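You operate a simulated robot arm through the tools that you are given. There is no shell and no other tool.

The job below is to be done with a simulated robot arm. You get a single attempt, and the scene is never put back.

TASK
Set the tilt board at its lowest mark, 1, and rub the scuff off with the grey cloth.
Fine: undo the board knob to tilt it and tighten it before you rub; put the cloth back. What is to be rubbed or washed off counts as gone when no trace of it is left.
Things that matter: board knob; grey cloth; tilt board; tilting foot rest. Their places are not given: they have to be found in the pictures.

The check looks at the end state, three seconds after you hand in, the way a careful person would. Anything else that was tipped, shoved, dropped, spilled or broken makes it a failure. Flat cloth is picked up by pressing the open fingertips on it (5 to 10 N) and closing them slowly along it; thin cloth reads only 2 to 8 mm in the jaws.

THE ROBOT
A 7-joint arm with a two-finger parallel gripper, fixed in place. Base frame: the origin is on the floor under the middle of its stand, x ahead of it, y to its left, z up. Units: mm, rad, N and s.
It reaches about 1247 mm from its shoulder. Its first joint turns from -2.304 to 2.304 rad. Payload 3.91 kg.
The tool frame sits at the grasp point between the pads (the TCP): z along the fingers, y along the line on which they close. The tips reach 30 mm beyond it. Largest opening 110 mm; finger width 20, thickness 10; the body of the gripper, 48 by 112 mm, starts 55 mm behind the TCP.
Orientation is that of the tool frame in the base frame, as a unit quaternion [w, x, y, z]. With the fingers straight down and closing along the base's y, the tool's x points along the base's -x, its y along +y and its z along -z.

THE INTERFACE
- The arm moves only by the tool send_rows. Its argument "moves" is one flat list of numbers, 6 for each row, row after row: the shift along the base's x, y, z in mm, then the turn, a rotation vector about the base's x, y, z in rad. In form: [tx, ty, tz, rx, ry, rz, tx, ty, tz, rx, ry, rz, ...]. A call has 1 to 20 rows; each row is the pose to reach, as a shift and turn from the pose commanded when the call began. "gripper" is the gripper command, from -1 (shut) to 1 (fully open), values between in proportion, set as the call begins (left out, the last holds). Rows are played at 5 a second. More than 50 mm and 0.15 rad between two rows, or a gripper value outside its range, and nothing of the call is played. A pose out of reach is approached as far as the arm can. The call stops where the force on the tool passes 40 N (or 10 N more than at its start, if that is more) or the arm is blocked; 0.2 s more then pass. The fingers move at their own pace (about 108 mm/s each) and stop on an object; they squeeze with about 42 N. The grip force told is the motor's: it shows also when the fingers shut on nothing. Time passes only in rows, and 0.2 s behind the last, so rows that repeat a pose let the fingers close. The reply holds the time, the measured pose of the TCP, the force on the tool along the base axes, the opening and the grip force, in the units named above and with some noise, with the torque about the TCP (base axes, N m) and any sound that the robot's microphone picked up.
- Cameras (640 x 400 px; columns grow to the right, rows downward): "scene" is fixed at [398.1, 650.1, 1290.4]; the picture's right is [-0.90, 0.45, 0.00], its down [0.34, 0.68, -0.65] and it looks along [-0.29, -0.58, -0.76] (base axes); focal length 214 px, centre (320, 200). "wrist" rides on the gripper at [72, 17, -103] in the tool frame; the picture's right is [-0.23, 0.97, 0.00], its down [-0.76, -0.18, -0.62] and it looks along [-0.61, -0.14, 0.78] (tool axes); focal length 222 px, centre (320, 200).
- get_image(camera): a new picture of that camera. It takes no simulated time.
- measure_at(camera, pixels): for up to 12 pixels [column, row] of the newest picture of that camera ("zoom" is the newest enlarged one), the place [x, y, z] in the base frame of the surface seen there, good to about 3 mm. It takes no simulated time.
- zoom(camera, box): a new picture of the part [left, top, right, bottom] of that camera's present view, enlarged. It takes no simulated time.
- hand_in(): hands the job in; it is judged then, once.

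Leave the gripper open and the arm clear of the work at the hand-in unless told otherwise.

The tools are called after "Emit:" as name(argument=value, ...) on one line, values as JSON. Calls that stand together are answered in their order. send_rows: Moves the arm, as the interface text tells. Its arguments: {"type":"object","properties":{"moves":{"type":"array"},"gripper":{"type":"number"}},"required":["moves"]} The other tools are called the same way: get_image (camera) takes a picture; measure_at (camera, pixels) gives the place of the surface under pixels of a picture; zoom (camera, box) takes an enlarged picture of a part of a camera's view; hand_in () hands the job in.

At the start:

```text
time_s: 0.0
ee_pos: [291.5, 445.3, 1043.4]
tcp_rot: [0.001, 0.0, 1.0, -0.001]
wrist_force: [-0.6, 0.2, 0.1]
ft_torque: [-0.05, -0.01, 0.0]
opening: 110.3
gripper_force: 0.0
```

scene: 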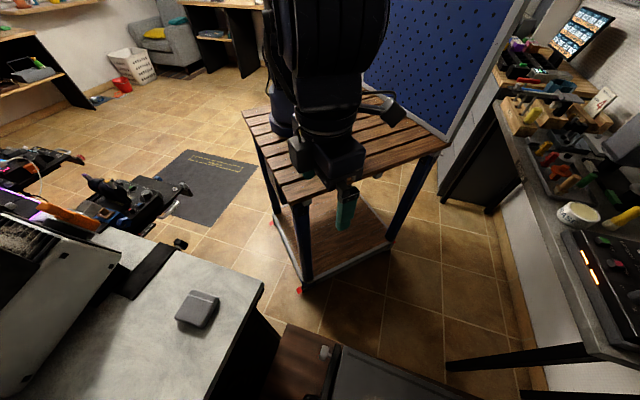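
wrist: 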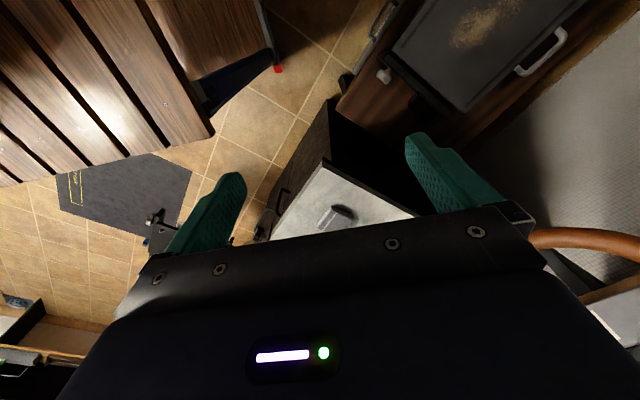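

I see a small grey folded thing on a bench at about (197,308) in the scene picture. In the wrist picture there is a dark board with a tan scuff at (485,22), a handle at (541,52) and a small knob at (384,76). I'll zoom in on these.

Emit:
zoom(camera="wrist", box=[320, 0, 640, 200])

Emit:
zoom(camera="scene", box=[120, 240, 480, 400])

Emit:
measure_at(camera="wrist", pixels=[[384, 76], [485, 22], [541, 52], [400, 60], [465, 100], [420, 10], [335, 218], [320, 225], [370, 40], [560, 10], [345, 110], [520, 72]])

Emit:
measure_at(camera="scene", pixels=[[197, 308], [190, 300], [210, 297], [215, 310], [180, 318], [205, 325], [250, 300], [324, 352], [300, 345], [340, 380], [400, 390], [270, 370]])

```text
2.00 times, centred on (480, 100) of wrist
```

zoom: 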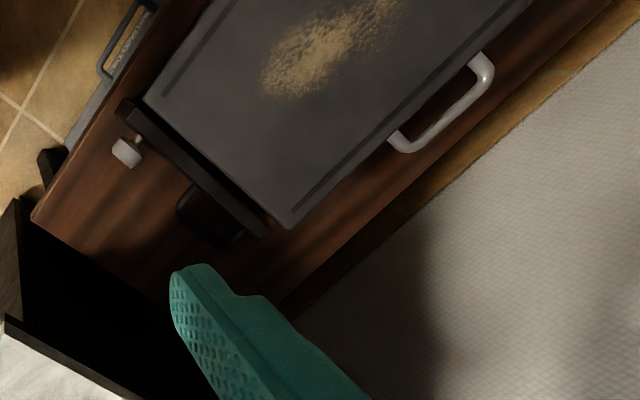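

```text
1.78 times, centred on (300, 320) of scene
```

zoom: 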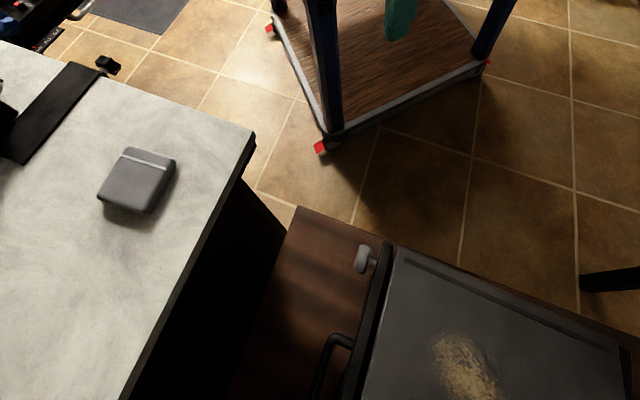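

```text
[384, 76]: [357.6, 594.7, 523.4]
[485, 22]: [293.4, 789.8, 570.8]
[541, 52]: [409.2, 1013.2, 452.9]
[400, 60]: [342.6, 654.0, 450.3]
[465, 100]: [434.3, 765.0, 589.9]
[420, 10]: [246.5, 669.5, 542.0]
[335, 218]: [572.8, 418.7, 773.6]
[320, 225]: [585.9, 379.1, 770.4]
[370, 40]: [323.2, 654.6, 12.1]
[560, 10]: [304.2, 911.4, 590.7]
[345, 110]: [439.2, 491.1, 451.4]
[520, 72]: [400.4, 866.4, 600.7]
```

```text
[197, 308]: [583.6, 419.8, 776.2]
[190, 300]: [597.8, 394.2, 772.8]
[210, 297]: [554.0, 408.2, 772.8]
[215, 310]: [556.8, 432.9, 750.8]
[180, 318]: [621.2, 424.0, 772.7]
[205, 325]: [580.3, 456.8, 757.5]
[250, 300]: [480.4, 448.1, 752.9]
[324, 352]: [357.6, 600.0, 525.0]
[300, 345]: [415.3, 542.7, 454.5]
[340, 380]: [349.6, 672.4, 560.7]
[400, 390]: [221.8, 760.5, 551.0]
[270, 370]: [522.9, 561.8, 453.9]
```

The knob is near (358,597,524) and the board lies on a low table with its top at z≈452. The folded grey cloth is near (585,420,775). Next I measure the surroundings on the right of the wrist picture and around the board before moving.

Emit:
measure_at(camera="wrist", pixels=[[560, 160], [620, 120], [590, 238], [545, 236], [610, 290], [500, 130], [630, 60], [425, 112], [383, 52], [452, 117], [300, 190], [395, 95]])

Emit:
measure_at(camera="scene", pixels=[[337, 350], [325, 380], [309, 375], [303, 395], [322, 345], [330, 350], [420, 370], [345, 345], [450, 385], [375, 395], [287, 325], [440, 395]])

```text
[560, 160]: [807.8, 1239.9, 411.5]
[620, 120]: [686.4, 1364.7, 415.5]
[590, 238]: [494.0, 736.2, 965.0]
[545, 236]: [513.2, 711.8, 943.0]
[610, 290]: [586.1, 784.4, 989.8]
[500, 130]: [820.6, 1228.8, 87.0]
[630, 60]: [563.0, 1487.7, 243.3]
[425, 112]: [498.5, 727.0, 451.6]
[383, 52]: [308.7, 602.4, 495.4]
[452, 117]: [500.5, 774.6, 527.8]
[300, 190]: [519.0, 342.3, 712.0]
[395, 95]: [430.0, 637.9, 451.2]
```

```text
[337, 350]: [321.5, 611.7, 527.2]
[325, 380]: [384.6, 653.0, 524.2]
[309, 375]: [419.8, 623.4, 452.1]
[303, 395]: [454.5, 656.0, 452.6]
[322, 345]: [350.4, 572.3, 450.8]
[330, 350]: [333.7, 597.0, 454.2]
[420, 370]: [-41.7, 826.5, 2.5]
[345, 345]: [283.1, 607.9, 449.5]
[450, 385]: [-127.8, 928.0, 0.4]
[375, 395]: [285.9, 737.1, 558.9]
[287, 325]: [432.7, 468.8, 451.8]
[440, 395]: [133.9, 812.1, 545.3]
```

There is a brown tube near (500–590, 710–785, 940–990) that the scene camera does not see. I'll zoom in on it before moving that way.

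Emit:
zoom(camera="wrist", box=[500, 180, 640, 340])

Emit:
zoom(camera="wrist", box=[340, 0, 540, 130])

Emit:
measure_at(camera="wrist", pixels=[[560, 234], [625, 250], [636, 262], [620, 285], [580, 298], [565, 260], [625, 310], [560, 275], [600, 262], [635, 240], [600, 275], [540, 246]])

```text
2.50 times, centred on (570, 260) of wrist
```

zoom: 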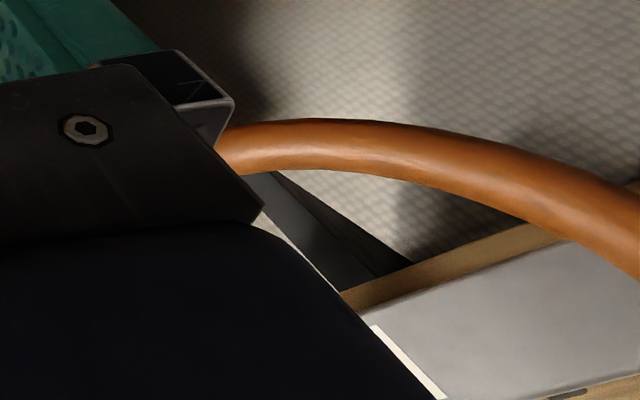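

```text
3.08 times, centred on (440, 65) of wrist
```

zoom: 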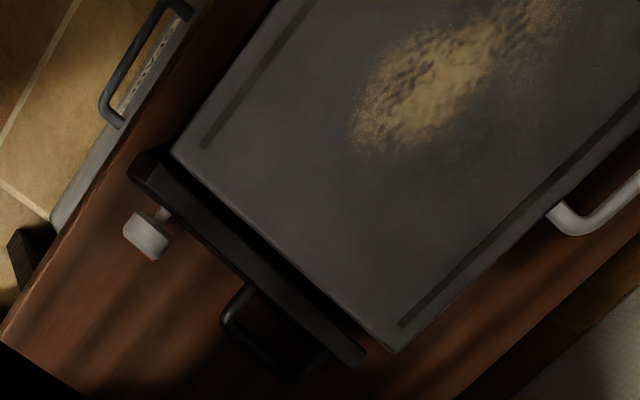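

```text
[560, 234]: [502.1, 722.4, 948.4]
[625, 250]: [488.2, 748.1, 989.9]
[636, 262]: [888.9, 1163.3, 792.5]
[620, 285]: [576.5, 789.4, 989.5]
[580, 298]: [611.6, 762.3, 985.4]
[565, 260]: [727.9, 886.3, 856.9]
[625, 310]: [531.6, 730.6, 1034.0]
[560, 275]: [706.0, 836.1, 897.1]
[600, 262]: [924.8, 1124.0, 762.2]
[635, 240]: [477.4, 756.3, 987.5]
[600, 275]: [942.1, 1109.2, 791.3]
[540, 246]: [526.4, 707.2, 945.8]
```

The tube and a grey plate stand at about x 480–610, y 707–790, z 940–1034, so I'll keep clear of them. I'll turn the tool about z by 90° in place, so the wrist camera looks along +y at the board.

Emit:
send_rows(moves=[0, 0, 0, 0, 0, 0.14, 0, 0, 0, 0, 0, 0.28, 0, 0, 0, 0, 0, 0.42, 0, 0, 0, 0, 0, 0.56, 0, 0, 0, 0, 0, 0.7, 0, 0, 0, 0, 0, 0.84, 0, 0, 0, 0, 0, 0.98, 0, 0, 0, 0, 0, 1.12, 0, 0, 0, 0, 0, 1.26, 0, 0, 0, 0, 0, 1.4, 0, 0, 0, 0, 0, 1.54])

Emit:
get_image(camera="wrist")

Emit:
get_image(camera="scene")

```text
time_s: 2.4
ee_pos: [292.0, 446.4, 1043.3]
tcp_rot: [-0.001, -0.697, 0.717, 0.0]
wrist_force: [0.2, -0.6, -0.2]
ft_torque: [0.04, 0.0, -0.01]
opening: 110.2
gripper_force: 0.2
```

```text
taken
```

wrist: 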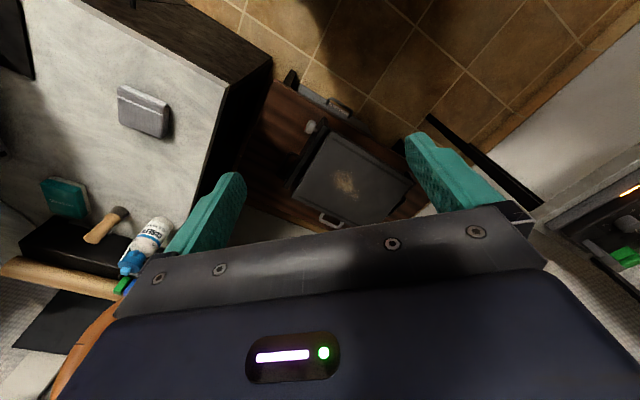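

```text
taken
```

scene: 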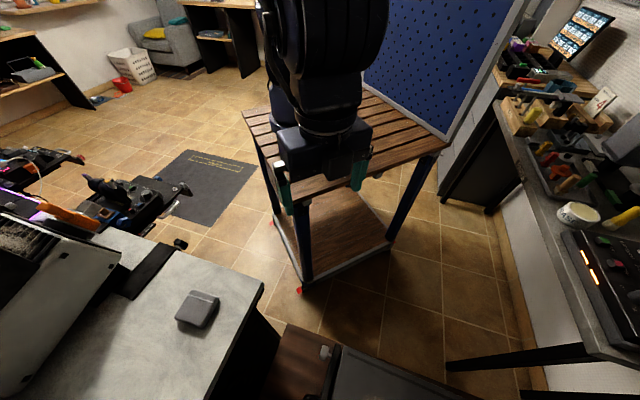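

The board is now in view around (350,175) of the wrist picture, with the knob at (311,127) and a second, teal cloth at (65,197) that is not the one wanted. Zooming in.

Emit:
zoom(camera="wrist", box=[240, 60, 440, 240])

Emit:
zoom(camera="wrist", box=[0, 60, 240, 220])

Emit:
measure_at(camera="wrist", pixels=[[143, 100], [125, 90], [165, 105], [160, 130], [120, 120], [140, 85], [125, 128], [65, 197], [110, 225], [150, 235], [80, 240], [230, 95]])

Emit:
measure_at(camera="wrist", pixels=[[311, 127], [345, 182], [330, 140], [405, 178], [300, 195], [365, 225], [330, 220], [292, 185], [318, 155], [370, 165], [340, 200], [360, 175]])

```text
2.22 times, centred on (340, 150) of wrist
```

zoom: 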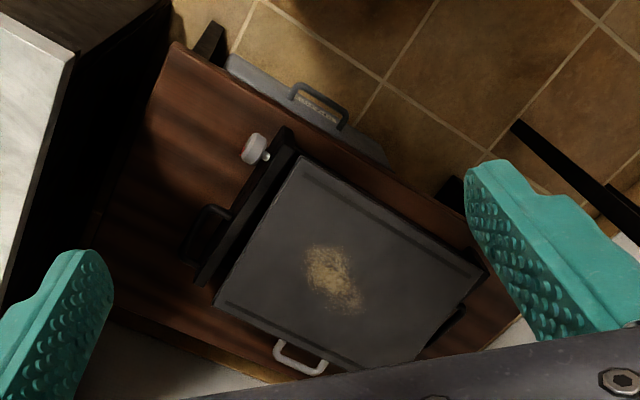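

```text
2.50 times, centred on (120, 140) of wrist
```

zoom: 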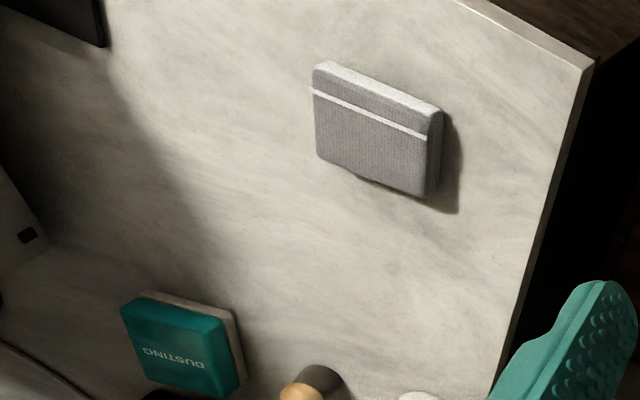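

```text
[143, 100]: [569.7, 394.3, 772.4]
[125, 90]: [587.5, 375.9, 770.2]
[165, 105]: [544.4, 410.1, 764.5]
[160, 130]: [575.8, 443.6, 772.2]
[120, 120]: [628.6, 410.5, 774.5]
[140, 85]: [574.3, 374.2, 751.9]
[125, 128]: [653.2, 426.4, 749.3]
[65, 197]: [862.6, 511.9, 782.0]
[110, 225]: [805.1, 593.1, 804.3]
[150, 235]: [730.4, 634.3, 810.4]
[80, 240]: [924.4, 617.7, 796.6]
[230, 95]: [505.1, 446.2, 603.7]
```

```text
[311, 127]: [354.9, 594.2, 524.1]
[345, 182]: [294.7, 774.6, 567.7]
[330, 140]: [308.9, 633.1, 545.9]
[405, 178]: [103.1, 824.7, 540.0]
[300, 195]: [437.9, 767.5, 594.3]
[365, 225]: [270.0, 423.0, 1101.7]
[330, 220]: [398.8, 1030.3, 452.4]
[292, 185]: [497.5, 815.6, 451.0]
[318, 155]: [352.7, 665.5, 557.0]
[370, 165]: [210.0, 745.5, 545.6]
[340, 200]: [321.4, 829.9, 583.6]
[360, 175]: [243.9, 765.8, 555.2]
```

The cloth is a pad of about 23 mm thickness on the bench, with its top at about z=773. The board slopes about 15° upward toward (+x,+y), with a handle at its high edge. I need to find the marks, so I'll zoom in further on the knob and bar and on the grey thing with a handle near (320,105).

Emit:
zoom(camera="wrist", box=[270, 100, 350, 150])

Emit:
zoom(camera="wrist", box=[275, 65, 385, 135])

Emit:
zoom(camera="scene", box=[280, 330, 420, 400])

Emit:
measure_at(camera="wrist", pixels=[[323, 105], [310, 97], [350, 117], [338, 103], [316, 126], [326, 128], [290, 160], [283, 165], [320, 133], [295, 150], [301, 165], [335, 225]])

```text
8.00 times, centred on (310, 125) of wrist
```

zoom: 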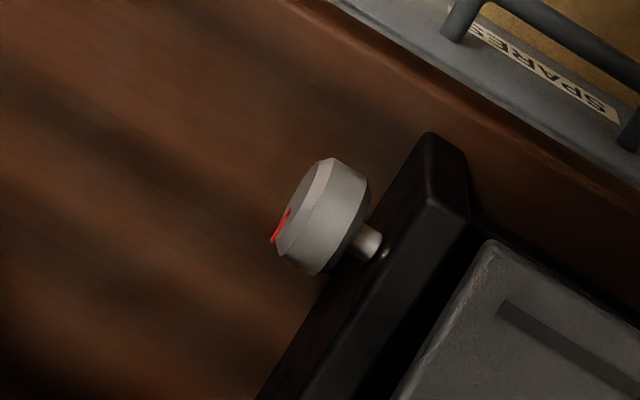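

```text
5.71 times, centred on (330, 100) of wrist
```

zoom: 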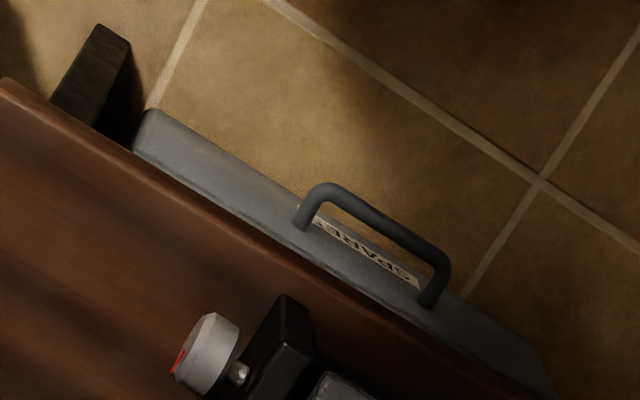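

```text
4.57 times, centred on (350, 365) of scene
```

zoom: 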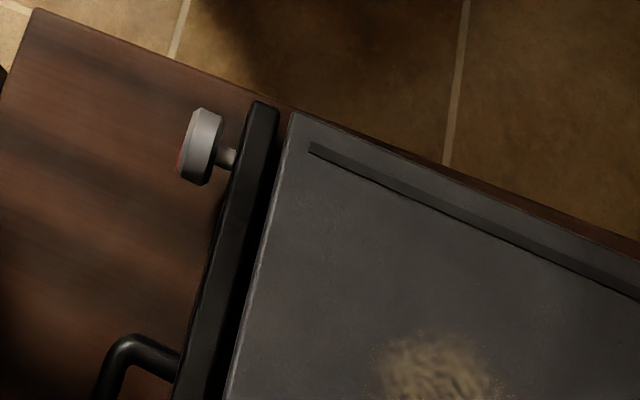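

```text
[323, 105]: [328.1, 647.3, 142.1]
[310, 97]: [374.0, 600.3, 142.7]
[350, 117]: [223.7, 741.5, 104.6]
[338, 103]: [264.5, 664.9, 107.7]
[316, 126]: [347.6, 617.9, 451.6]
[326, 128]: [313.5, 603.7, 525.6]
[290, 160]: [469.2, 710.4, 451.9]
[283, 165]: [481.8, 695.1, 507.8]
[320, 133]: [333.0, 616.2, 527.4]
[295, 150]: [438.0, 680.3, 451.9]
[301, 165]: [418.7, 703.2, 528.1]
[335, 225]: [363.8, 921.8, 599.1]
```

The knob's face points roughly along (0.67,−0.74) out of the black side bar, and a grey "SPARES" box stands on a lower shelf. I haven't seen any marks yet. Before moving I'll locate the orange tube and the bench edge in this view.

Emit:
zoom(camera="wrist", box=[0, 180, 200, 400])

Emit:
measure_at(camera="wrist", pixels=[[100, 325], [75, 360], [60, 385], [112, 308], [50, 272], [20, 265], [100, 285], [122, 285], [20, 385], [60, 315], [130, 262], [15, 310]])

Emit:
measure_at(camera="wrist", pixels=[[268, 65], [222, 92], [215, 150], [205, 200], [250, 100], [272, 90], [240, 160], [255, 220], [80, 10], [225, 85], [300, 230], [285, 210]])

```text
1.82 times, centred on (100, 290) of wrist
```

zoom: 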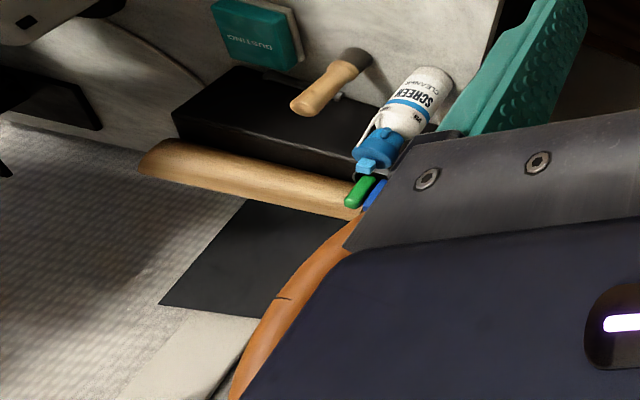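

```text
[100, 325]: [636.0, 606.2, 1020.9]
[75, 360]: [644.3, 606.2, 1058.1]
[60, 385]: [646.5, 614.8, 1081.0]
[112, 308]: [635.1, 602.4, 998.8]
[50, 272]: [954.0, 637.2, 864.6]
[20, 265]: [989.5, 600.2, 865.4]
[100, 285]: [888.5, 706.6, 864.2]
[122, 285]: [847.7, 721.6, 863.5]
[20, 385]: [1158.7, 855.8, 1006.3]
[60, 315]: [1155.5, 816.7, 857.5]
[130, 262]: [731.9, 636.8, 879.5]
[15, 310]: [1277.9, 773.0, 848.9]
```

```text
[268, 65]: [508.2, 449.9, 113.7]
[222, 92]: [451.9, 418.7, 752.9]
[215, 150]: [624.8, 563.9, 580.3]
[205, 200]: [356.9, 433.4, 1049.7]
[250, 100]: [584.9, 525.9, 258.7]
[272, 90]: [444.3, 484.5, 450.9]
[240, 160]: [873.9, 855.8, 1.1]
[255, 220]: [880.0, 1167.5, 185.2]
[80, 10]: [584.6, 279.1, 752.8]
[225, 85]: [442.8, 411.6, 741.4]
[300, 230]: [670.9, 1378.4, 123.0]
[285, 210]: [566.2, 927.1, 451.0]
```

The orange tube forms an arc through about (526,707,946) and (646,615,1081), so it is an obstacle of unknown shape. I'll raise the arm 250 mm straight up and turn the camera toward it to see it whole.

Emit:
send_rows(moves=[0, 0, 40, 0, 0, -0.1, 0, 0, 80, 0, 0, -0.2, 0, 0, 120, 0, 0, -0.3, 0, 0, 160, 0, 0, -0.4, 0, 0, 200, 0, 0, -0.5, 0, 0, 230, 0, 0, -0.5, 0, 0, 250, 0, 0, -0.5])

Emit:
get_image(camera="wrist")

```text
time_s: 4.0
ee_pos: [290.6, 446.6, 1293.6]
tcp_rot: [0.0, -0.497, 0.868, 0.0]
wrist_force: [0.3, 0.1, -0.4]
ft_torque: [-0.01, 0.01, -0.01]
opening: 110.0
gripper_force: 0.0
```

```text
taken
```

wrist: 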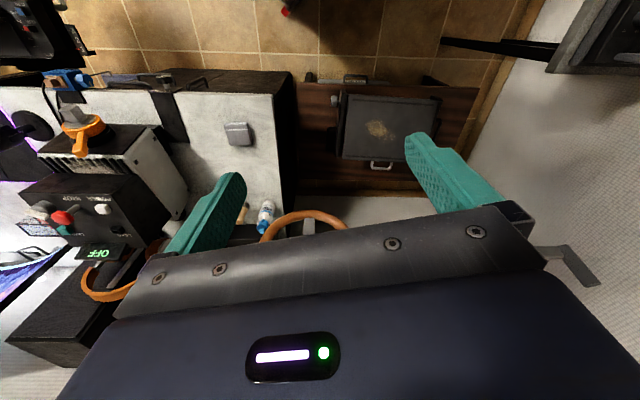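

The orange arc shows at (305,215) and another at (100,285). Zooming and measuring to understand its shape.

Emit:
zoom(camera="wrist", box=[200, 160, 420, 290])

Emit:
zoom(camera="wrist", box=[290, 70, 490, 200])

Emit:
measure_at(camera="wrist", pixels=[[268, 235], [285, 217], [305, 213], [325, 217], [343, 226], [308, 226], [550, 250], [575, 255], [590, 280], [100, 285], [85, 280], [120, 297]])

```text
2.91 times, centred on (310, 225) of wrist
```

zoom: 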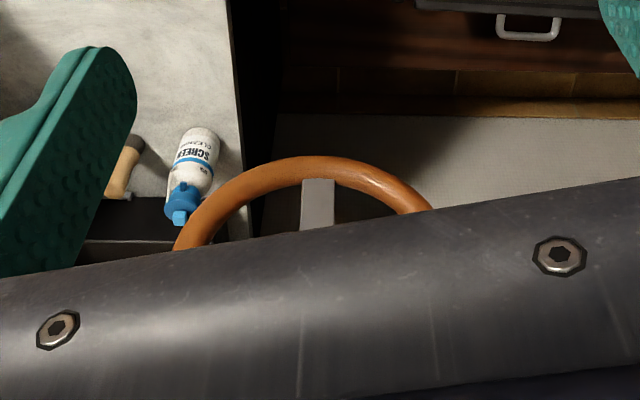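

```text
3.08 times, centred on (390, 135) of wrist
```

zoom: 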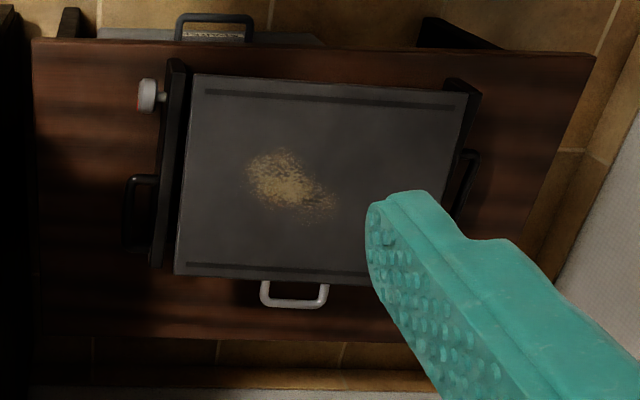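

```text
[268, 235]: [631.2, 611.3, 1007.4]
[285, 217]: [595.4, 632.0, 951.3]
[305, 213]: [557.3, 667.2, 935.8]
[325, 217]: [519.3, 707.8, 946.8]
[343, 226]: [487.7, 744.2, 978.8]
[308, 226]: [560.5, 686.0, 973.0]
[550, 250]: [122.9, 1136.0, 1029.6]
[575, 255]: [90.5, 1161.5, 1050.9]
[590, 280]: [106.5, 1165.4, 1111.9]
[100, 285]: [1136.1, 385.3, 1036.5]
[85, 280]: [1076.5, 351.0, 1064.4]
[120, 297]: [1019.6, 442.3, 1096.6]
```

It is a wooden steering wheel standing at about (560,680,1050) with a radius of about 115, so I'll stay away from it. Next I'll move over the bench corner and face the knob side of the board, about heading 132°, to look for the marks.

Emit:
send_rows(moves=[20, 4, -38, 0, 0, 0.125, 40, 9, -77, 0, 0, 0.25, 60, 13, -116, 0, 0, 0.375, 80, 18, -155, 0, 0, 0.5, 100, 22, -193, 0, 0, 0.625, 120, 26, -232, 0, 0, 0.75, 140, 31, -271, 0, 0, 0.875, 160, 35, -309, 0, 0, 1.0, 180, 40, -348, 0, 0, 1.125, 200, 44, -387, 0, 0, 1.25, 220, 48, -426, 0, 0, 1.375, 239, 53, -464, 0, 0, 1.5])

Emit:
get_image(camera="wrist")

Emit:
get_image(camera="scene")

```text
time_s: 6.6
ee_pos: [529.2, 500.0, 830.7]
tcp_rot: [-0.001, 0.956, -0.294, 0.001]
wrist_force: [-0.4, -0.6, -0.4]
ft_torque: [-0.01, -0.04, -0.02]
opening: 109.9
gripper_force: 0.0
```

```text
taken
```

wrist: 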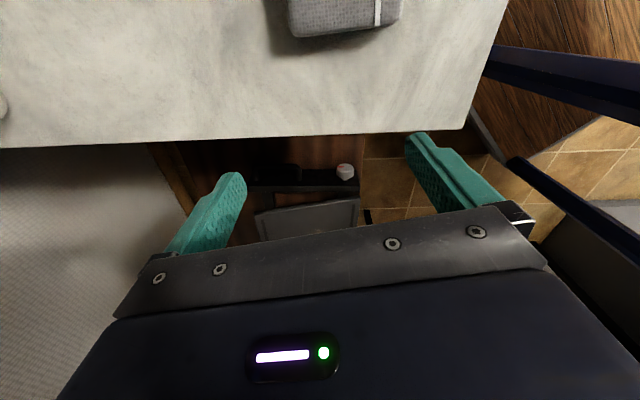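

```text
taken
```

scene: 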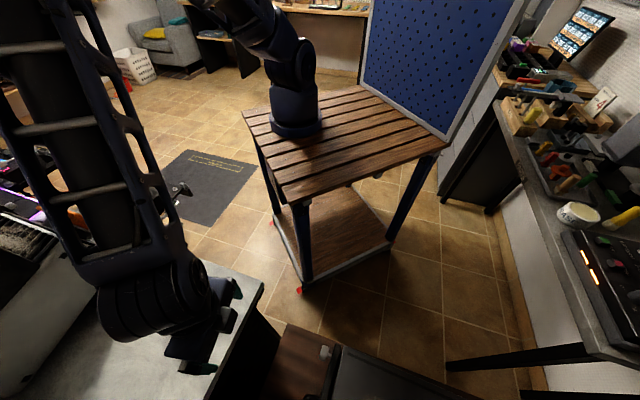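

The knob shows at (345,171) and the bar at (300,188). Zooming in on that region.

Emit:
zoom(camera="wrist", box=[230, 140, 380, 240])

Emit:
measure_at(camera="wrist", pixels=[[345, 171], [340, 190], [300, 187], [260, 180], [275, 170], [320, 190], [345, 205], [300, 220], [262, 225], [285, 198], [350, 185], [330, 180]])

```text
4.00 times, centred on (305, 190) of wrist
```

zoom: 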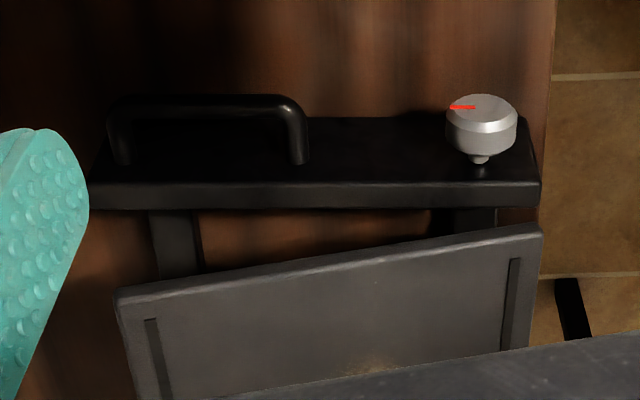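

```text
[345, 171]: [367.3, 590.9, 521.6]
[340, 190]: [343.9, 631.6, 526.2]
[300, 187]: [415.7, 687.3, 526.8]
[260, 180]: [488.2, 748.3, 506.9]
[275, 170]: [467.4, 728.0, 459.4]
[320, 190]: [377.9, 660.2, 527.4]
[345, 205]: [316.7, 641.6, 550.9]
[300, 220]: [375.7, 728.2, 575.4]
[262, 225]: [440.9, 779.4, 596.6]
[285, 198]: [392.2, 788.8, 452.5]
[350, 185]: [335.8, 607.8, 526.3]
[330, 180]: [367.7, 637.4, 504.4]
```

The side plate here is plain: it carries the knob, with a red line on its face, and a black loop handle, but no numbers. Before checking the other sides, I'll measure the robot's own stand so I can move around it safely.

Emit:
measure_at(camera="scene", pixels=[[290, 195], [445, 140], [250, 112], [300, 130], [305, 275], [385, 250], [300, 180], [400, 165], [490, 365], [610, 350], [560, 300], [525, 200]])

Emit:
zoom(camera="scene", box=[250, 310, 410, 400])

```text
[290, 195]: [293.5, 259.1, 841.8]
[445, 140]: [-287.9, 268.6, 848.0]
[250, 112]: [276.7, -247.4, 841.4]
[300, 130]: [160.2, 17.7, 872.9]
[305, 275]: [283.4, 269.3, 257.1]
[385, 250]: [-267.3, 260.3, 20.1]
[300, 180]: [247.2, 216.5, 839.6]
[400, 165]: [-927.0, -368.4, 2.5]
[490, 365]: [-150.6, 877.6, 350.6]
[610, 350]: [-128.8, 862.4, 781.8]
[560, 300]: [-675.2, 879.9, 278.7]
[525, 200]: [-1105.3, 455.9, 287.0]
```

```text
4.00 times, centred on (330, 355) of scene
```

zoom: 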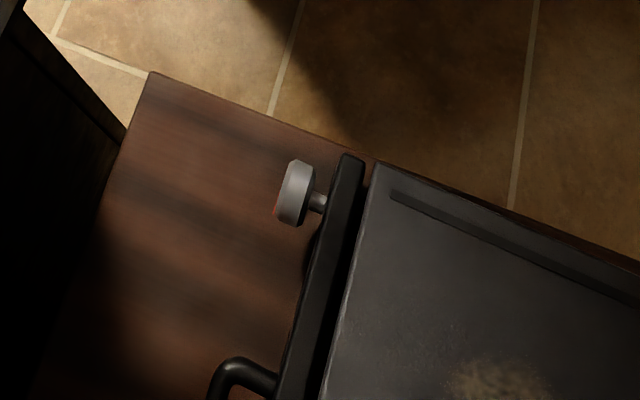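

The stand's top is at z≈842 with its corner at (293,260). I'll now go to the base side of the board's low edge, TCP about (130,620,760) and facing heading 45°, to look for the marks there.

Emit:
send_rows(moves=[-33, 5, 30, 0, 0, -0.125, -66, 10, 60, 0, 0, -0.25, -100, 20, 80, 0, 0, -0.375, -133, 30, 90, 0, 0, -0.5, -166, 40, 90, 0, 0, -0.625, -200, 50, 80, 0, 0, -0.75, -233, 60, 60, 0, 0, -0.875, -266, 70, 35, 0, 0, -1.0, -300, 80, 10, 0, 0, -1.125, -333, 95, -15, 0, 0, -1.25, -366, 108, -42, 0, 0, -1.375, -400, 120, -70, 0, 0, -1.5])

Emit:
get_image(camera="wrist")

```text
time_s: 9.2
ee_pos: [131.7, 618.9, 758.8]
tcp_rot: [0.001, -0.496, 0.869, 0.001]
wrist_force: [1.7, -0.3, -0.5]
ft_torque: [0.03, 0.05, -0.01]
opening: 109.7
gripper_force: 0.0
```

```text
taken
```

wrist: 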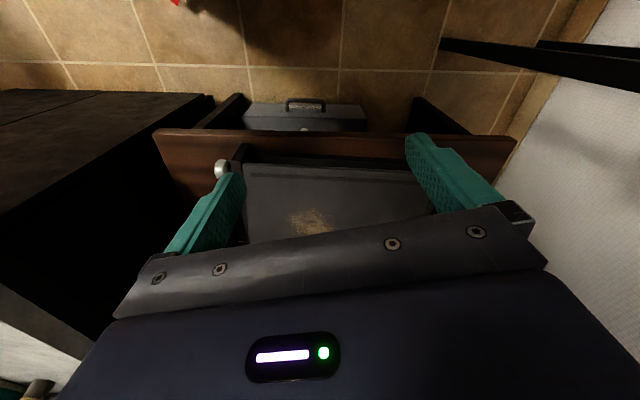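

The board's low edge is visible around row 160. Zooming in on both side plates.

Emit:
zoom(camera="wrist", box=[200, 130, 340, 230])

Emit:
zoom(camera="wrist", box=[330, 120, 470, 220])

```text
4.00 times, centred on (270, 180) of wrist
```

zoom: 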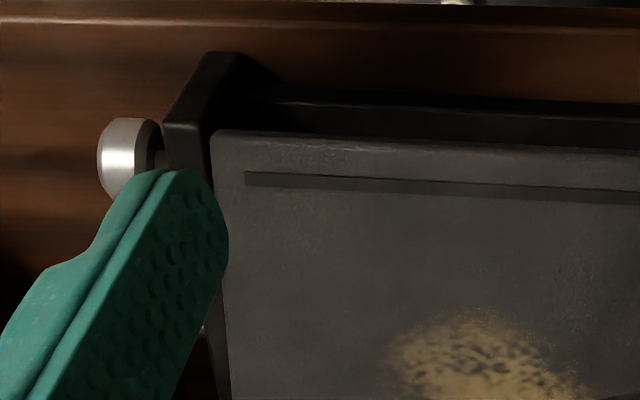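

```text
4.00 times, centred on (400, 170) of wrist
```

zoom: 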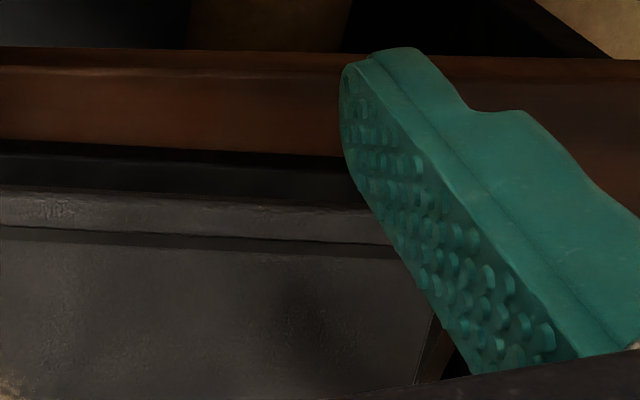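

There are no marks on the low-edge side. Next I look at the far side plate from beyond it: TCP about (60,980,790), with the tool back at its first yaw.

Emit:
send_rows(moves=[-8, 40, 10, 0, 0, -0.115, -16, 81, 20, 0, 0, -0.23, -24, 121, 30, 0, 0, -0.345, -32, 162, 30, 0, 0, -0.46, -40, 202, 30, 0, 0, -0.575, -48, 243, 30, 0, 0, -0.69, -56, 283, 30, 0, 0, -0.805, -64, 324, 30, 0, 0, -0.92, -71, 362, 30, 0, 0, -1.04])

Emit:
get_image(camera="wrist")

```text
time_s: 11.2
ee_pos: [59.5, 956.8, 790.6]
tcp_rot: [0.001, 0.001, 1.0, 0.0]
wrist_force: [-0.1, -0.6, -1.2]
ft_torque: [-0.04, 0.04, 0.02]
opening: 110.0
gripper_force: 0.0
out of reach, approached as far as the arm can: row 9
```

```text
taken
```

wrist: 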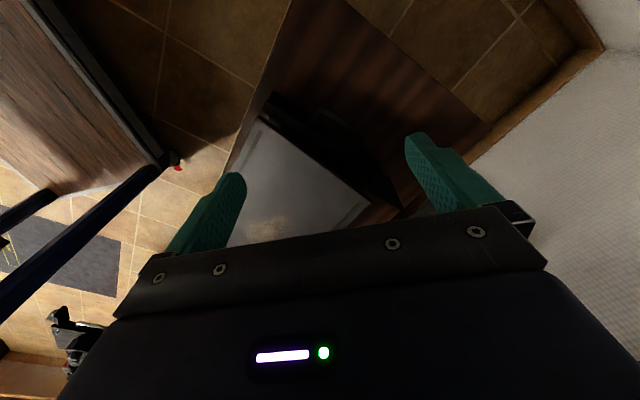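

That was the reach limit for a vertical tool. The far plate is in view at about (320,140); zooming in.

Emit:
zoom(camera="wrist", box=[230, 80, 430, 220])

Emit:
measure_at(camera="wrist", pixels=[[270, 105], [370, 185], [330, 130], [350, 160], [262, 120], [360, 205], [300, 180], [275, 220], [345, 120], [380, 200], [320, 150], [240, 170]])

```text
2.86 times, centred on (330, 150) of wrist
```

zoom: 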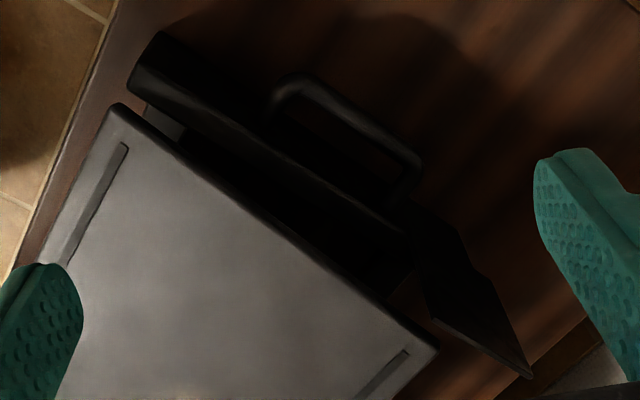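

```text
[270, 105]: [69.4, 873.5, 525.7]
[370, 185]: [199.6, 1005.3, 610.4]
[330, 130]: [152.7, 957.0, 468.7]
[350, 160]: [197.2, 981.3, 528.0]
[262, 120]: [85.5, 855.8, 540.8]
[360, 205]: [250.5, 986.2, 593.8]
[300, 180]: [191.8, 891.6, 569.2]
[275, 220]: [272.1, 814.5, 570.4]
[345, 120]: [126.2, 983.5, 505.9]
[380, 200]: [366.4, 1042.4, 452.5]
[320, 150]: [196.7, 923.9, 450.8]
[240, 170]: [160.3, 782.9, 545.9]
```

At zoom (470,300) there is a dark blade-shaped plate standing at the far high corner, at about (200,1005,610). It could be the scale. Zooming in more.

Emit:
zoom(camera="wrist", box=[345, 140, 425, 220])

Emit:
measure_at(camera="wrist", pixels=[[363, 155], [365, 165], [370, 175], [378, 190], [385, 200], [393, 208], [400, 212], [376, 178], [385, 190], [395, 200], [370, 195], [380, 210]])

```text
5.00 times, centred on (385, 180) of wrist
```

zoom: 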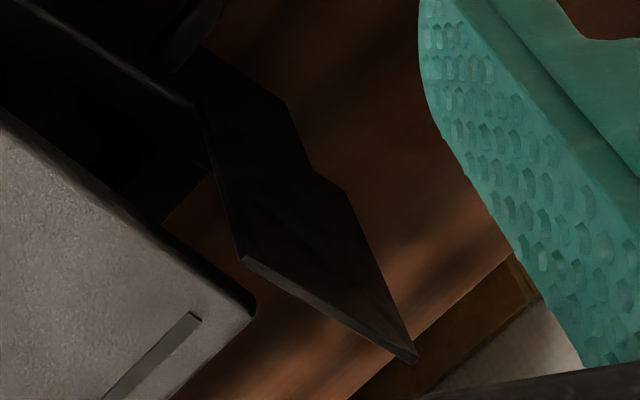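

```text
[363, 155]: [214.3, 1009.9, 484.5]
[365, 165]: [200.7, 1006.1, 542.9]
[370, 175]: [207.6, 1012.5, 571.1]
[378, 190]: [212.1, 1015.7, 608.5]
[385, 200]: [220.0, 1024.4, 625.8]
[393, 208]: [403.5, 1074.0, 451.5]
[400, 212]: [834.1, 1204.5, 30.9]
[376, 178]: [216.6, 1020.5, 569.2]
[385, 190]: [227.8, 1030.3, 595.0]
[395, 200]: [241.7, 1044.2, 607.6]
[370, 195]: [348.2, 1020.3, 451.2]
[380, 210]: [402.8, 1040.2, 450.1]
```

The blade runs along the board's side direction at the far high corner, with its top at about z=625–640. The face I see is blank, so the marks are probably on the face toward the board. I'll move to about (255,855,800), turned to look along heading 100°.

Emit:
send_rows(moves=[14, -9, 5, 0, 0, 0.14, 28, -18, 10, 0, 0, 0.28, 42, -27, 10, 0, 0, 0.42, 56, -36, 10, 0, 0, 0.56, 70, -45, 10, 0, 0, 0.7, 84, -54, 10, 0, 0, 0.84, 98, -63, 10, 0, 0, 0.98, 112, -72, 10, 0, 0, 1.12, 126, -81, 10, 0, 0, 1.26, 140, -90, 10, 0, 0, 1.4, 154, -99, 10, 0, 0, 1.54, 168, -108, 10, 0, 0, 1.68, 182, -117, 10, 0, 0, 1.82, 195, -125, 10, 0, 0, 1.96])

Emit:
get_image(camera="wrist")

```text
time_s: 14.2
ee_pos: [254.4, 832.0, 801.4]
tcp_rot: [0.0, 0.831, -0.556, 0.001]
wrist_force: [-0.5, -0.9, -0.3]
ft_torque: [0.01, -0.02, 0.01]
opening: 110.0
gripper_force: 0.1
```

```text
taken
```

wrist: 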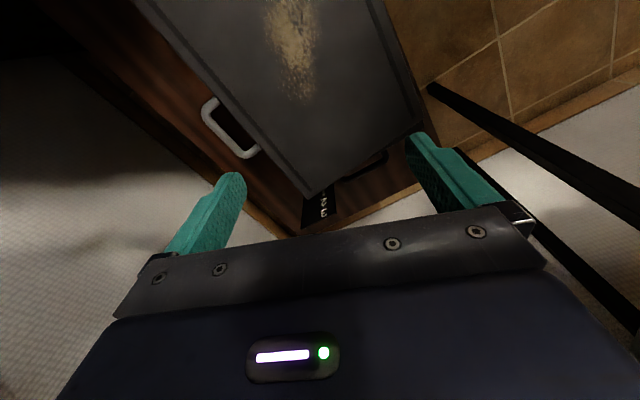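

The scale is there, at about (320,203), with white marks on a dark plate. Zooming in.

Emit:
zoom(camera="wrist", box=[290, 170, 360, 235])

Emit:
measure_at(camera="wrist", pixels=[[322, 205], [310, 200], [335, 190], [305, 225], [330, 215], [310, 195], [323, 212], [322, 198], [230, 130], [250, 155], [208, 110], [417, 122]])

```text
6.15 times, centred on (325, 202) of wrist
```

zoom: 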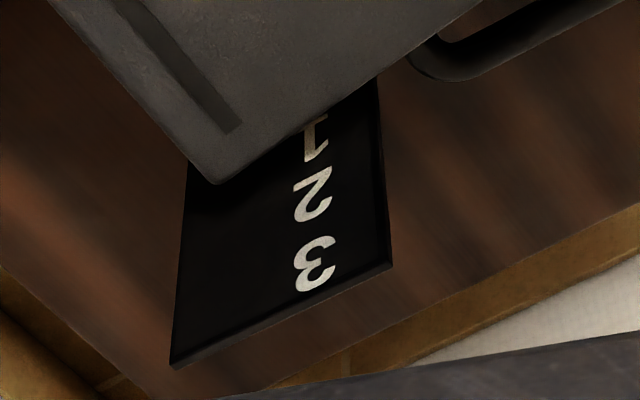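

```text
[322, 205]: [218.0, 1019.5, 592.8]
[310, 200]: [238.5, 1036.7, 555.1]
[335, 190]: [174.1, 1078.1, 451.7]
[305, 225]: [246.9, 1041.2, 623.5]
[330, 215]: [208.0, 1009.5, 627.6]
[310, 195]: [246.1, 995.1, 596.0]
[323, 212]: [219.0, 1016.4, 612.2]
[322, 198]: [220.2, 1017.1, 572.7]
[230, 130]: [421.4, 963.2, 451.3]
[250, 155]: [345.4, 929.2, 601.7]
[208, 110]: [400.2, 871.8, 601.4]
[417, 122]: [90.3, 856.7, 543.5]
```

The scale reads 1, 2, 3 going upward: 1 at z≈573, 2 at z≈593, 3 at z≈612. The board corner is now near 596, so it seems to be around mark 2. I'll zoom in tighter to look for tick lines and a pointer.

Emit:
zoom(camera="wrist", box=[305, 185, 345, 225])

Emit:
zoom(camera="wrist", box=[190, 80, 330, 210])

```text
10.00 times, centred on (325, 205) of wrist
```

zoom: 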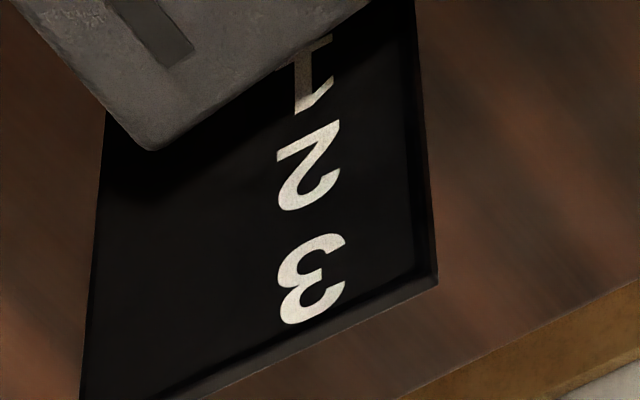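

```text
3.08 times, centred on (260, 145) of wrist
```

zoom: 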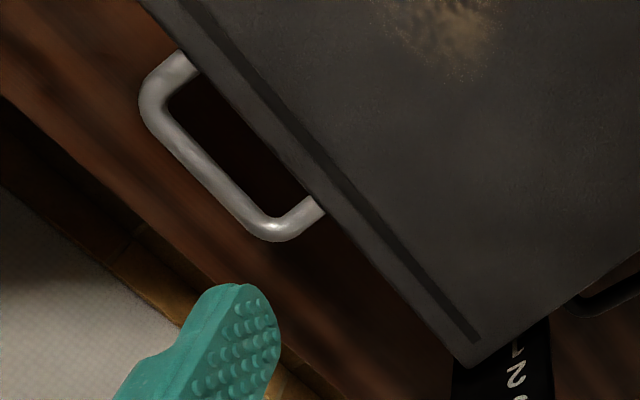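

I'll measure the digits and the board's edge on this enlarged picture after taking the tight one again.

Emit:
zoom(camera="wrist", box=[305, 185, 345, 225])

Emit:
measure_at(camera="zoom", pixels=[[313, 45], [318, 95], [315, 128], [310, 200], [310, 240], [305, 315], [425, 275], [420, 200], [410, 50], [150, 140], [250, 75], [330, 20]])

```text
10.00 times, centred on (325, 205) of wrist
```

zoom: 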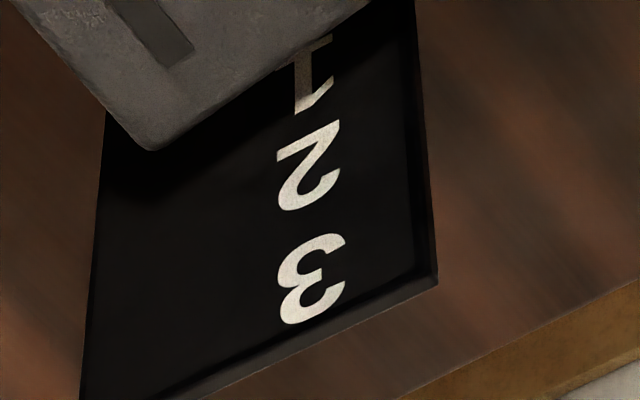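

```text
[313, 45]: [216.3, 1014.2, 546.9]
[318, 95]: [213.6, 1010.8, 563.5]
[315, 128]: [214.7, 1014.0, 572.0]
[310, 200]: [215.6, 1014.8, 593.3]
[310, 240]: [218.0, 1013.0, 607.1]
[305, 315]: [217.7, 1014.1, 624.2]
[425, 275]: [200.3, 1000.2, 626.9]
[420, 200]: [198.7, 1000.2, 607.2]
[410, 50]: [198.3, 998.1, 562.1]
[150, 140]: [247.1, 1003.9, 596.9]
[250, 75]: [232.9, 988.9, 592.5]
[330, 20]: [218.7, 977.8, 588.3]
```

The digits' centres lie at about z=555 (1), 583 (2) and 616 (3), and the board's top edge beside them is at z≈594. I need a flatter view to see which part of the board is the pointer. I'll back off to about (281,639,711) and tilt the tool 0.55 rad forward so the camera looks at the scale at about 20° elevation.

Emit:
send_rows(moves=[4, -32, 0, 0.089, 0.0155, 0, 8, -64, 0, 0.179, 0.031, 0, 12, -96, 0, 0.268, 0.0465, 0, 16, -128, -20, 0.358, 0.062, 0, 20, -160, -50, 0.447, 0.0775, 0, 26, -193, -90, 0.542, 0.0935, 0])

Emit:
get_image(camera="wrist")

```text
refused: row 6 steps farther than a row can; nothing moved
```

```text
taken
```

wrist: 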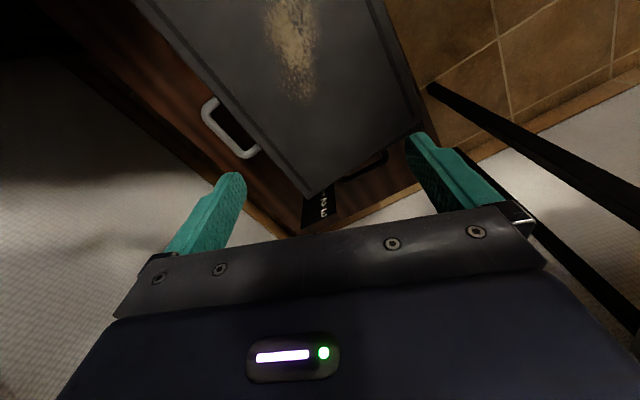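

The last step was just over 50 mm, so the call was refused. I'll spread the same move over 8 rows.

Emit:
send_rows(moves=[3, -24, 0, 0.068, 0.012, 0, 6, -48, 0, 0.136, 0.024, 0, 9, -72, -5, 0.204, 0.035, 0, 13, -96, -15, 0.272, 0.047, 0, 16, -120, -30, 0.34, 0.059, 0, 20, -145, -50, 0.408, 0.07, 0, 23, -170, -70, 0.476, 0.082, 0, 26, -193, -90, 0.542, 0.0935, 0])

Emit:
get_image(camera="wrist")

```text
time_s: 16.0
ee_pos: [281.2, 640.1, 711.7]
tcp_rot: [-0.197, 0.799, -0.536, -0.189]
wrist_force: [-0.3, -0.2, -0.4]
ft_torque: [0.01, -0.02, 0.0]
opening: 110.1
gripper_force: 0.1
```

```text
taken
```

wrist: 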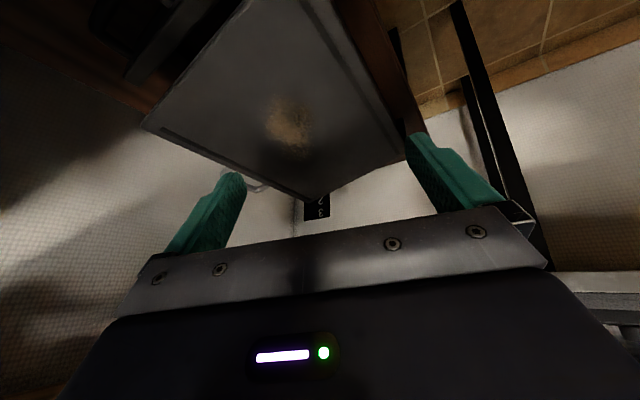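

The scale now shows at (317,206). Zooming in hard on it.

Emit:
zoom(camera="wrist", box=[297, 190, 337, 225])

Emit:
measure_at(camera="zoom", pixels=[[320, 150], [320, 200], [320, 250], [300, 150], [380, 120], [250, 100], [400, 200], [320, 100], [280, 200], [350, 170], [320, 300], [250, 200]])

```text
11.43 times, centred on (317, 208) of wrist
```

zoom: 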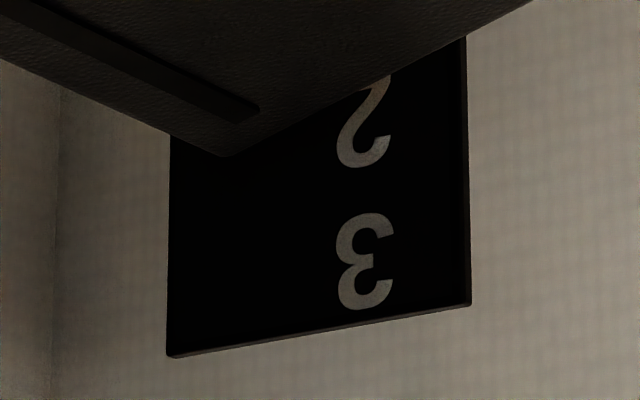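

```text
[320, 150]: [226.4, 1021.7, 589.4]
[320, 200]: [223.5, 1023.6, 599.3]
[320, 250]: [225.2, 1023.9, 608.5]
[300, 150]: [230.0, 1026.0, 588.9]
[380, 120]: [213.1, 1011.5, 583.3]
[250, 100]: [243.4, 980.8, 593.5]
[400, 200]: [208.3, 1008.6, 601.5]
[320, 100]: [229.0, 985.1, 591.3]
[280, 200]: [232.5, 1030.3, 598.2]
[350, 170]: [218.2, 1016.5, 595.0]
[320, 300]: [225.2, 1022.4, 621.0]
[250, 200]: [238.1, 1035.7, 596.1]
```

There are no tick lines, only the digits. The board's mid-edge beside them is at roughly z=586, close to the "2" at 583, so the board is now at about mark 2. Setting it to 1 means lowering that edge by about 29 mm. I'll look at the knob next: untilt the tool first, then move above the knob with the tool's x pointing out from the side plate.

Emit:
send_rows(moves=[15, -10, 10, -0.136, -0.0235, 0, 30, -20, 20, -0.271, -0.047, 0, 45, -30, 20, -0.406, -0.07, 0, 60, -40, 20, -0.542, -0.0935, 0])

Emit:
send_rows(moves=[5, -2, -10, 0, 0, 0.095, 10, -4, -20, 0, 0, 0.19, 15, -5, -40, 0, 0, 0.285, 19, -7, -62, 0, 0, 0.38])

Emit:
get_image(camera="wrist")

Emit:
zoom(camera="wrist", box=[260, 80, 400, 180])

```text
time_s: 17.0
ee_pos: [341.8, 598.2, 731.6]
tcp_rot: [0.0, 0.83, -0.557, 0.001]
wrist_force: [-0.1, 0.6, 0.7]
ft_torque: [0.02, -0.03, -0.04]
opening: 110.0
gripper_force: 0.1
```

```text
time_s: 18.0
ee_pos: [360.6, 591.6, 670.1]
tcp_rot: [0.001, 0.921, -0.39, -0.001]
wrist_force: [-0.3, 0.1, -0.2]
ft_torque: [-0.02, -0.01, -0.01]
opening: 109.9
gripper_force: 0.1
```

```text
taken
```

wrist: 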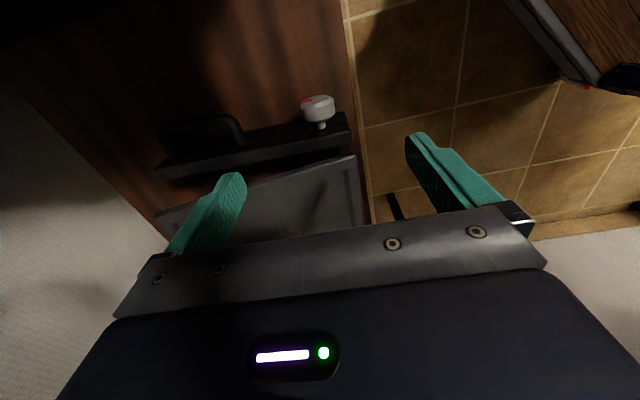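

```text
4.00 times, centred on (330, 130) of wrist
```

zoom: 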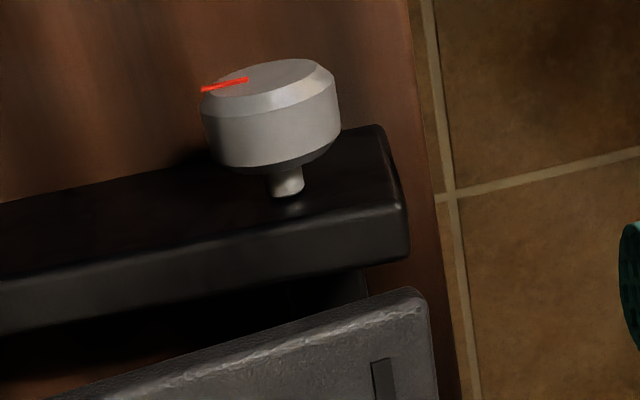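

The knob is a metal cylinder on a stem out of the side bar, and the red line on its face points toward the board's high side. I'll measure the knob's points exactly for the grip.

Emit:
measure_at(camera="zoom", pixels=[[265, 78], [210, 95], [318, 72], [270, 62], [210, 120], [335, 105], [275, 130], [285, 185], [240, 130], [310, 120], [290, 215], [390, 160]])

Emit:
zoom(camera="wrist", box=[290, 85, 350, 140])

```text
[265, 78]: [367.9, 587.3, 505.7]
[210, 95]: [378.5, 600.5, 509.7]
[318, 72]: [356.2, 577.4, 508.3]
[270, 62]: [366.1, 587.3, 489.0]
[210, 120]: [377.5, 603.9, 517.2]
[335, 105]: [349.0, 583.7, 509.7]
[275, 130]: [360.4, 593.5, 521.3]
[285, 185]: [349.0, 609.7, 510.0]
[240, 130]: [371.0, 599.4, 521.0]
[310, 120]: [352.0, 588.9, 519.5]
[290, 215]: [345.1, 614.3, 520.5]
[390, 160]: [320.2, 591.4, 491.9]
```

```text
7.27 times, centred on (320, 112) of wrist
```

zoom: 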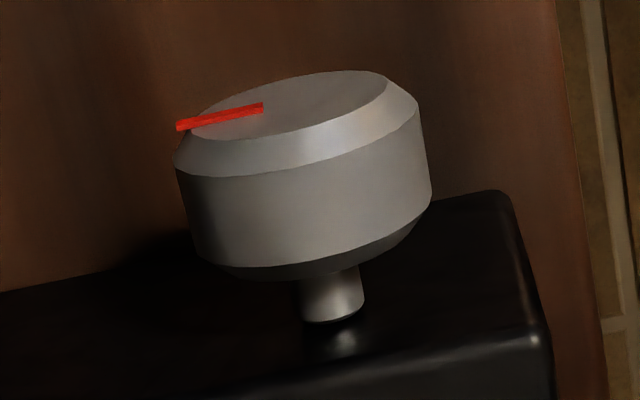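

The knob's axis is at about z=505, its diameter is about 36 mm, its face is centred near (368,587,505), and it points along n≈(0.69,−0.72,0). I'll descend with open fingers straddling it along the bar direction until the TCP is at about (364,592,505).

Emit:
send_rows(moves=[3, 0.5, -45, 0, 0, 0, 3, 0.5, -90, 0, 0, 0, 3, 0.5, -130, 0, 0, 0, 3, 0.5, -150, 0, 0, 0, 3, 0.5, -165, 0, 0, 0])

Emit:
get_image(camera="wrist")

Emit:
get_image(camera="scene")

```text
time_s: 19.2
ee_pos: [363.1, 592.4, 504.4]
tcp_rot: [0.001, 0.921, -0.39, -0.001]
wrist_force: [-0.6, -0.3, -1.4]
ft_torque: [-0.03, -0.04, -0.02]
opening: 109.8
gripper_force: 0.0
```

```text
taken
```

wrist: 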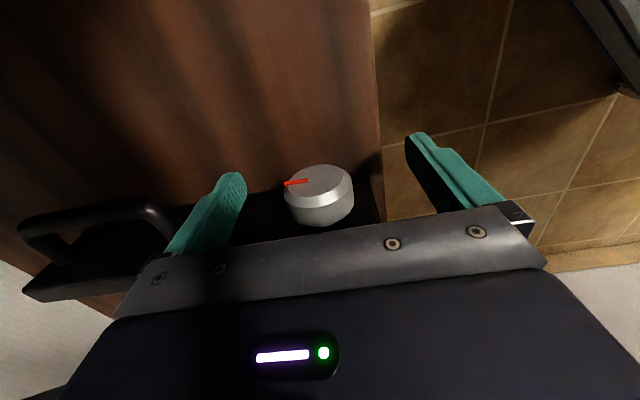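

```text
taken
```

scene: 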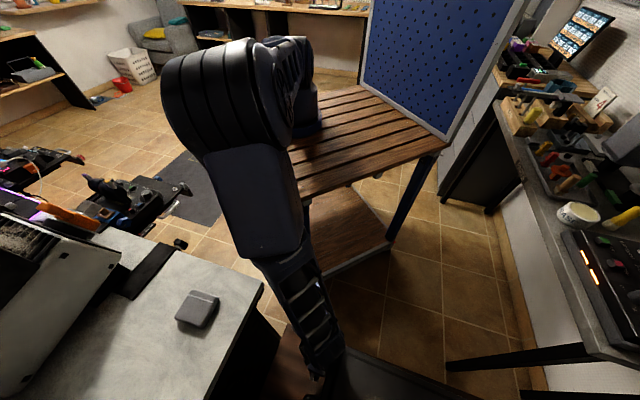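

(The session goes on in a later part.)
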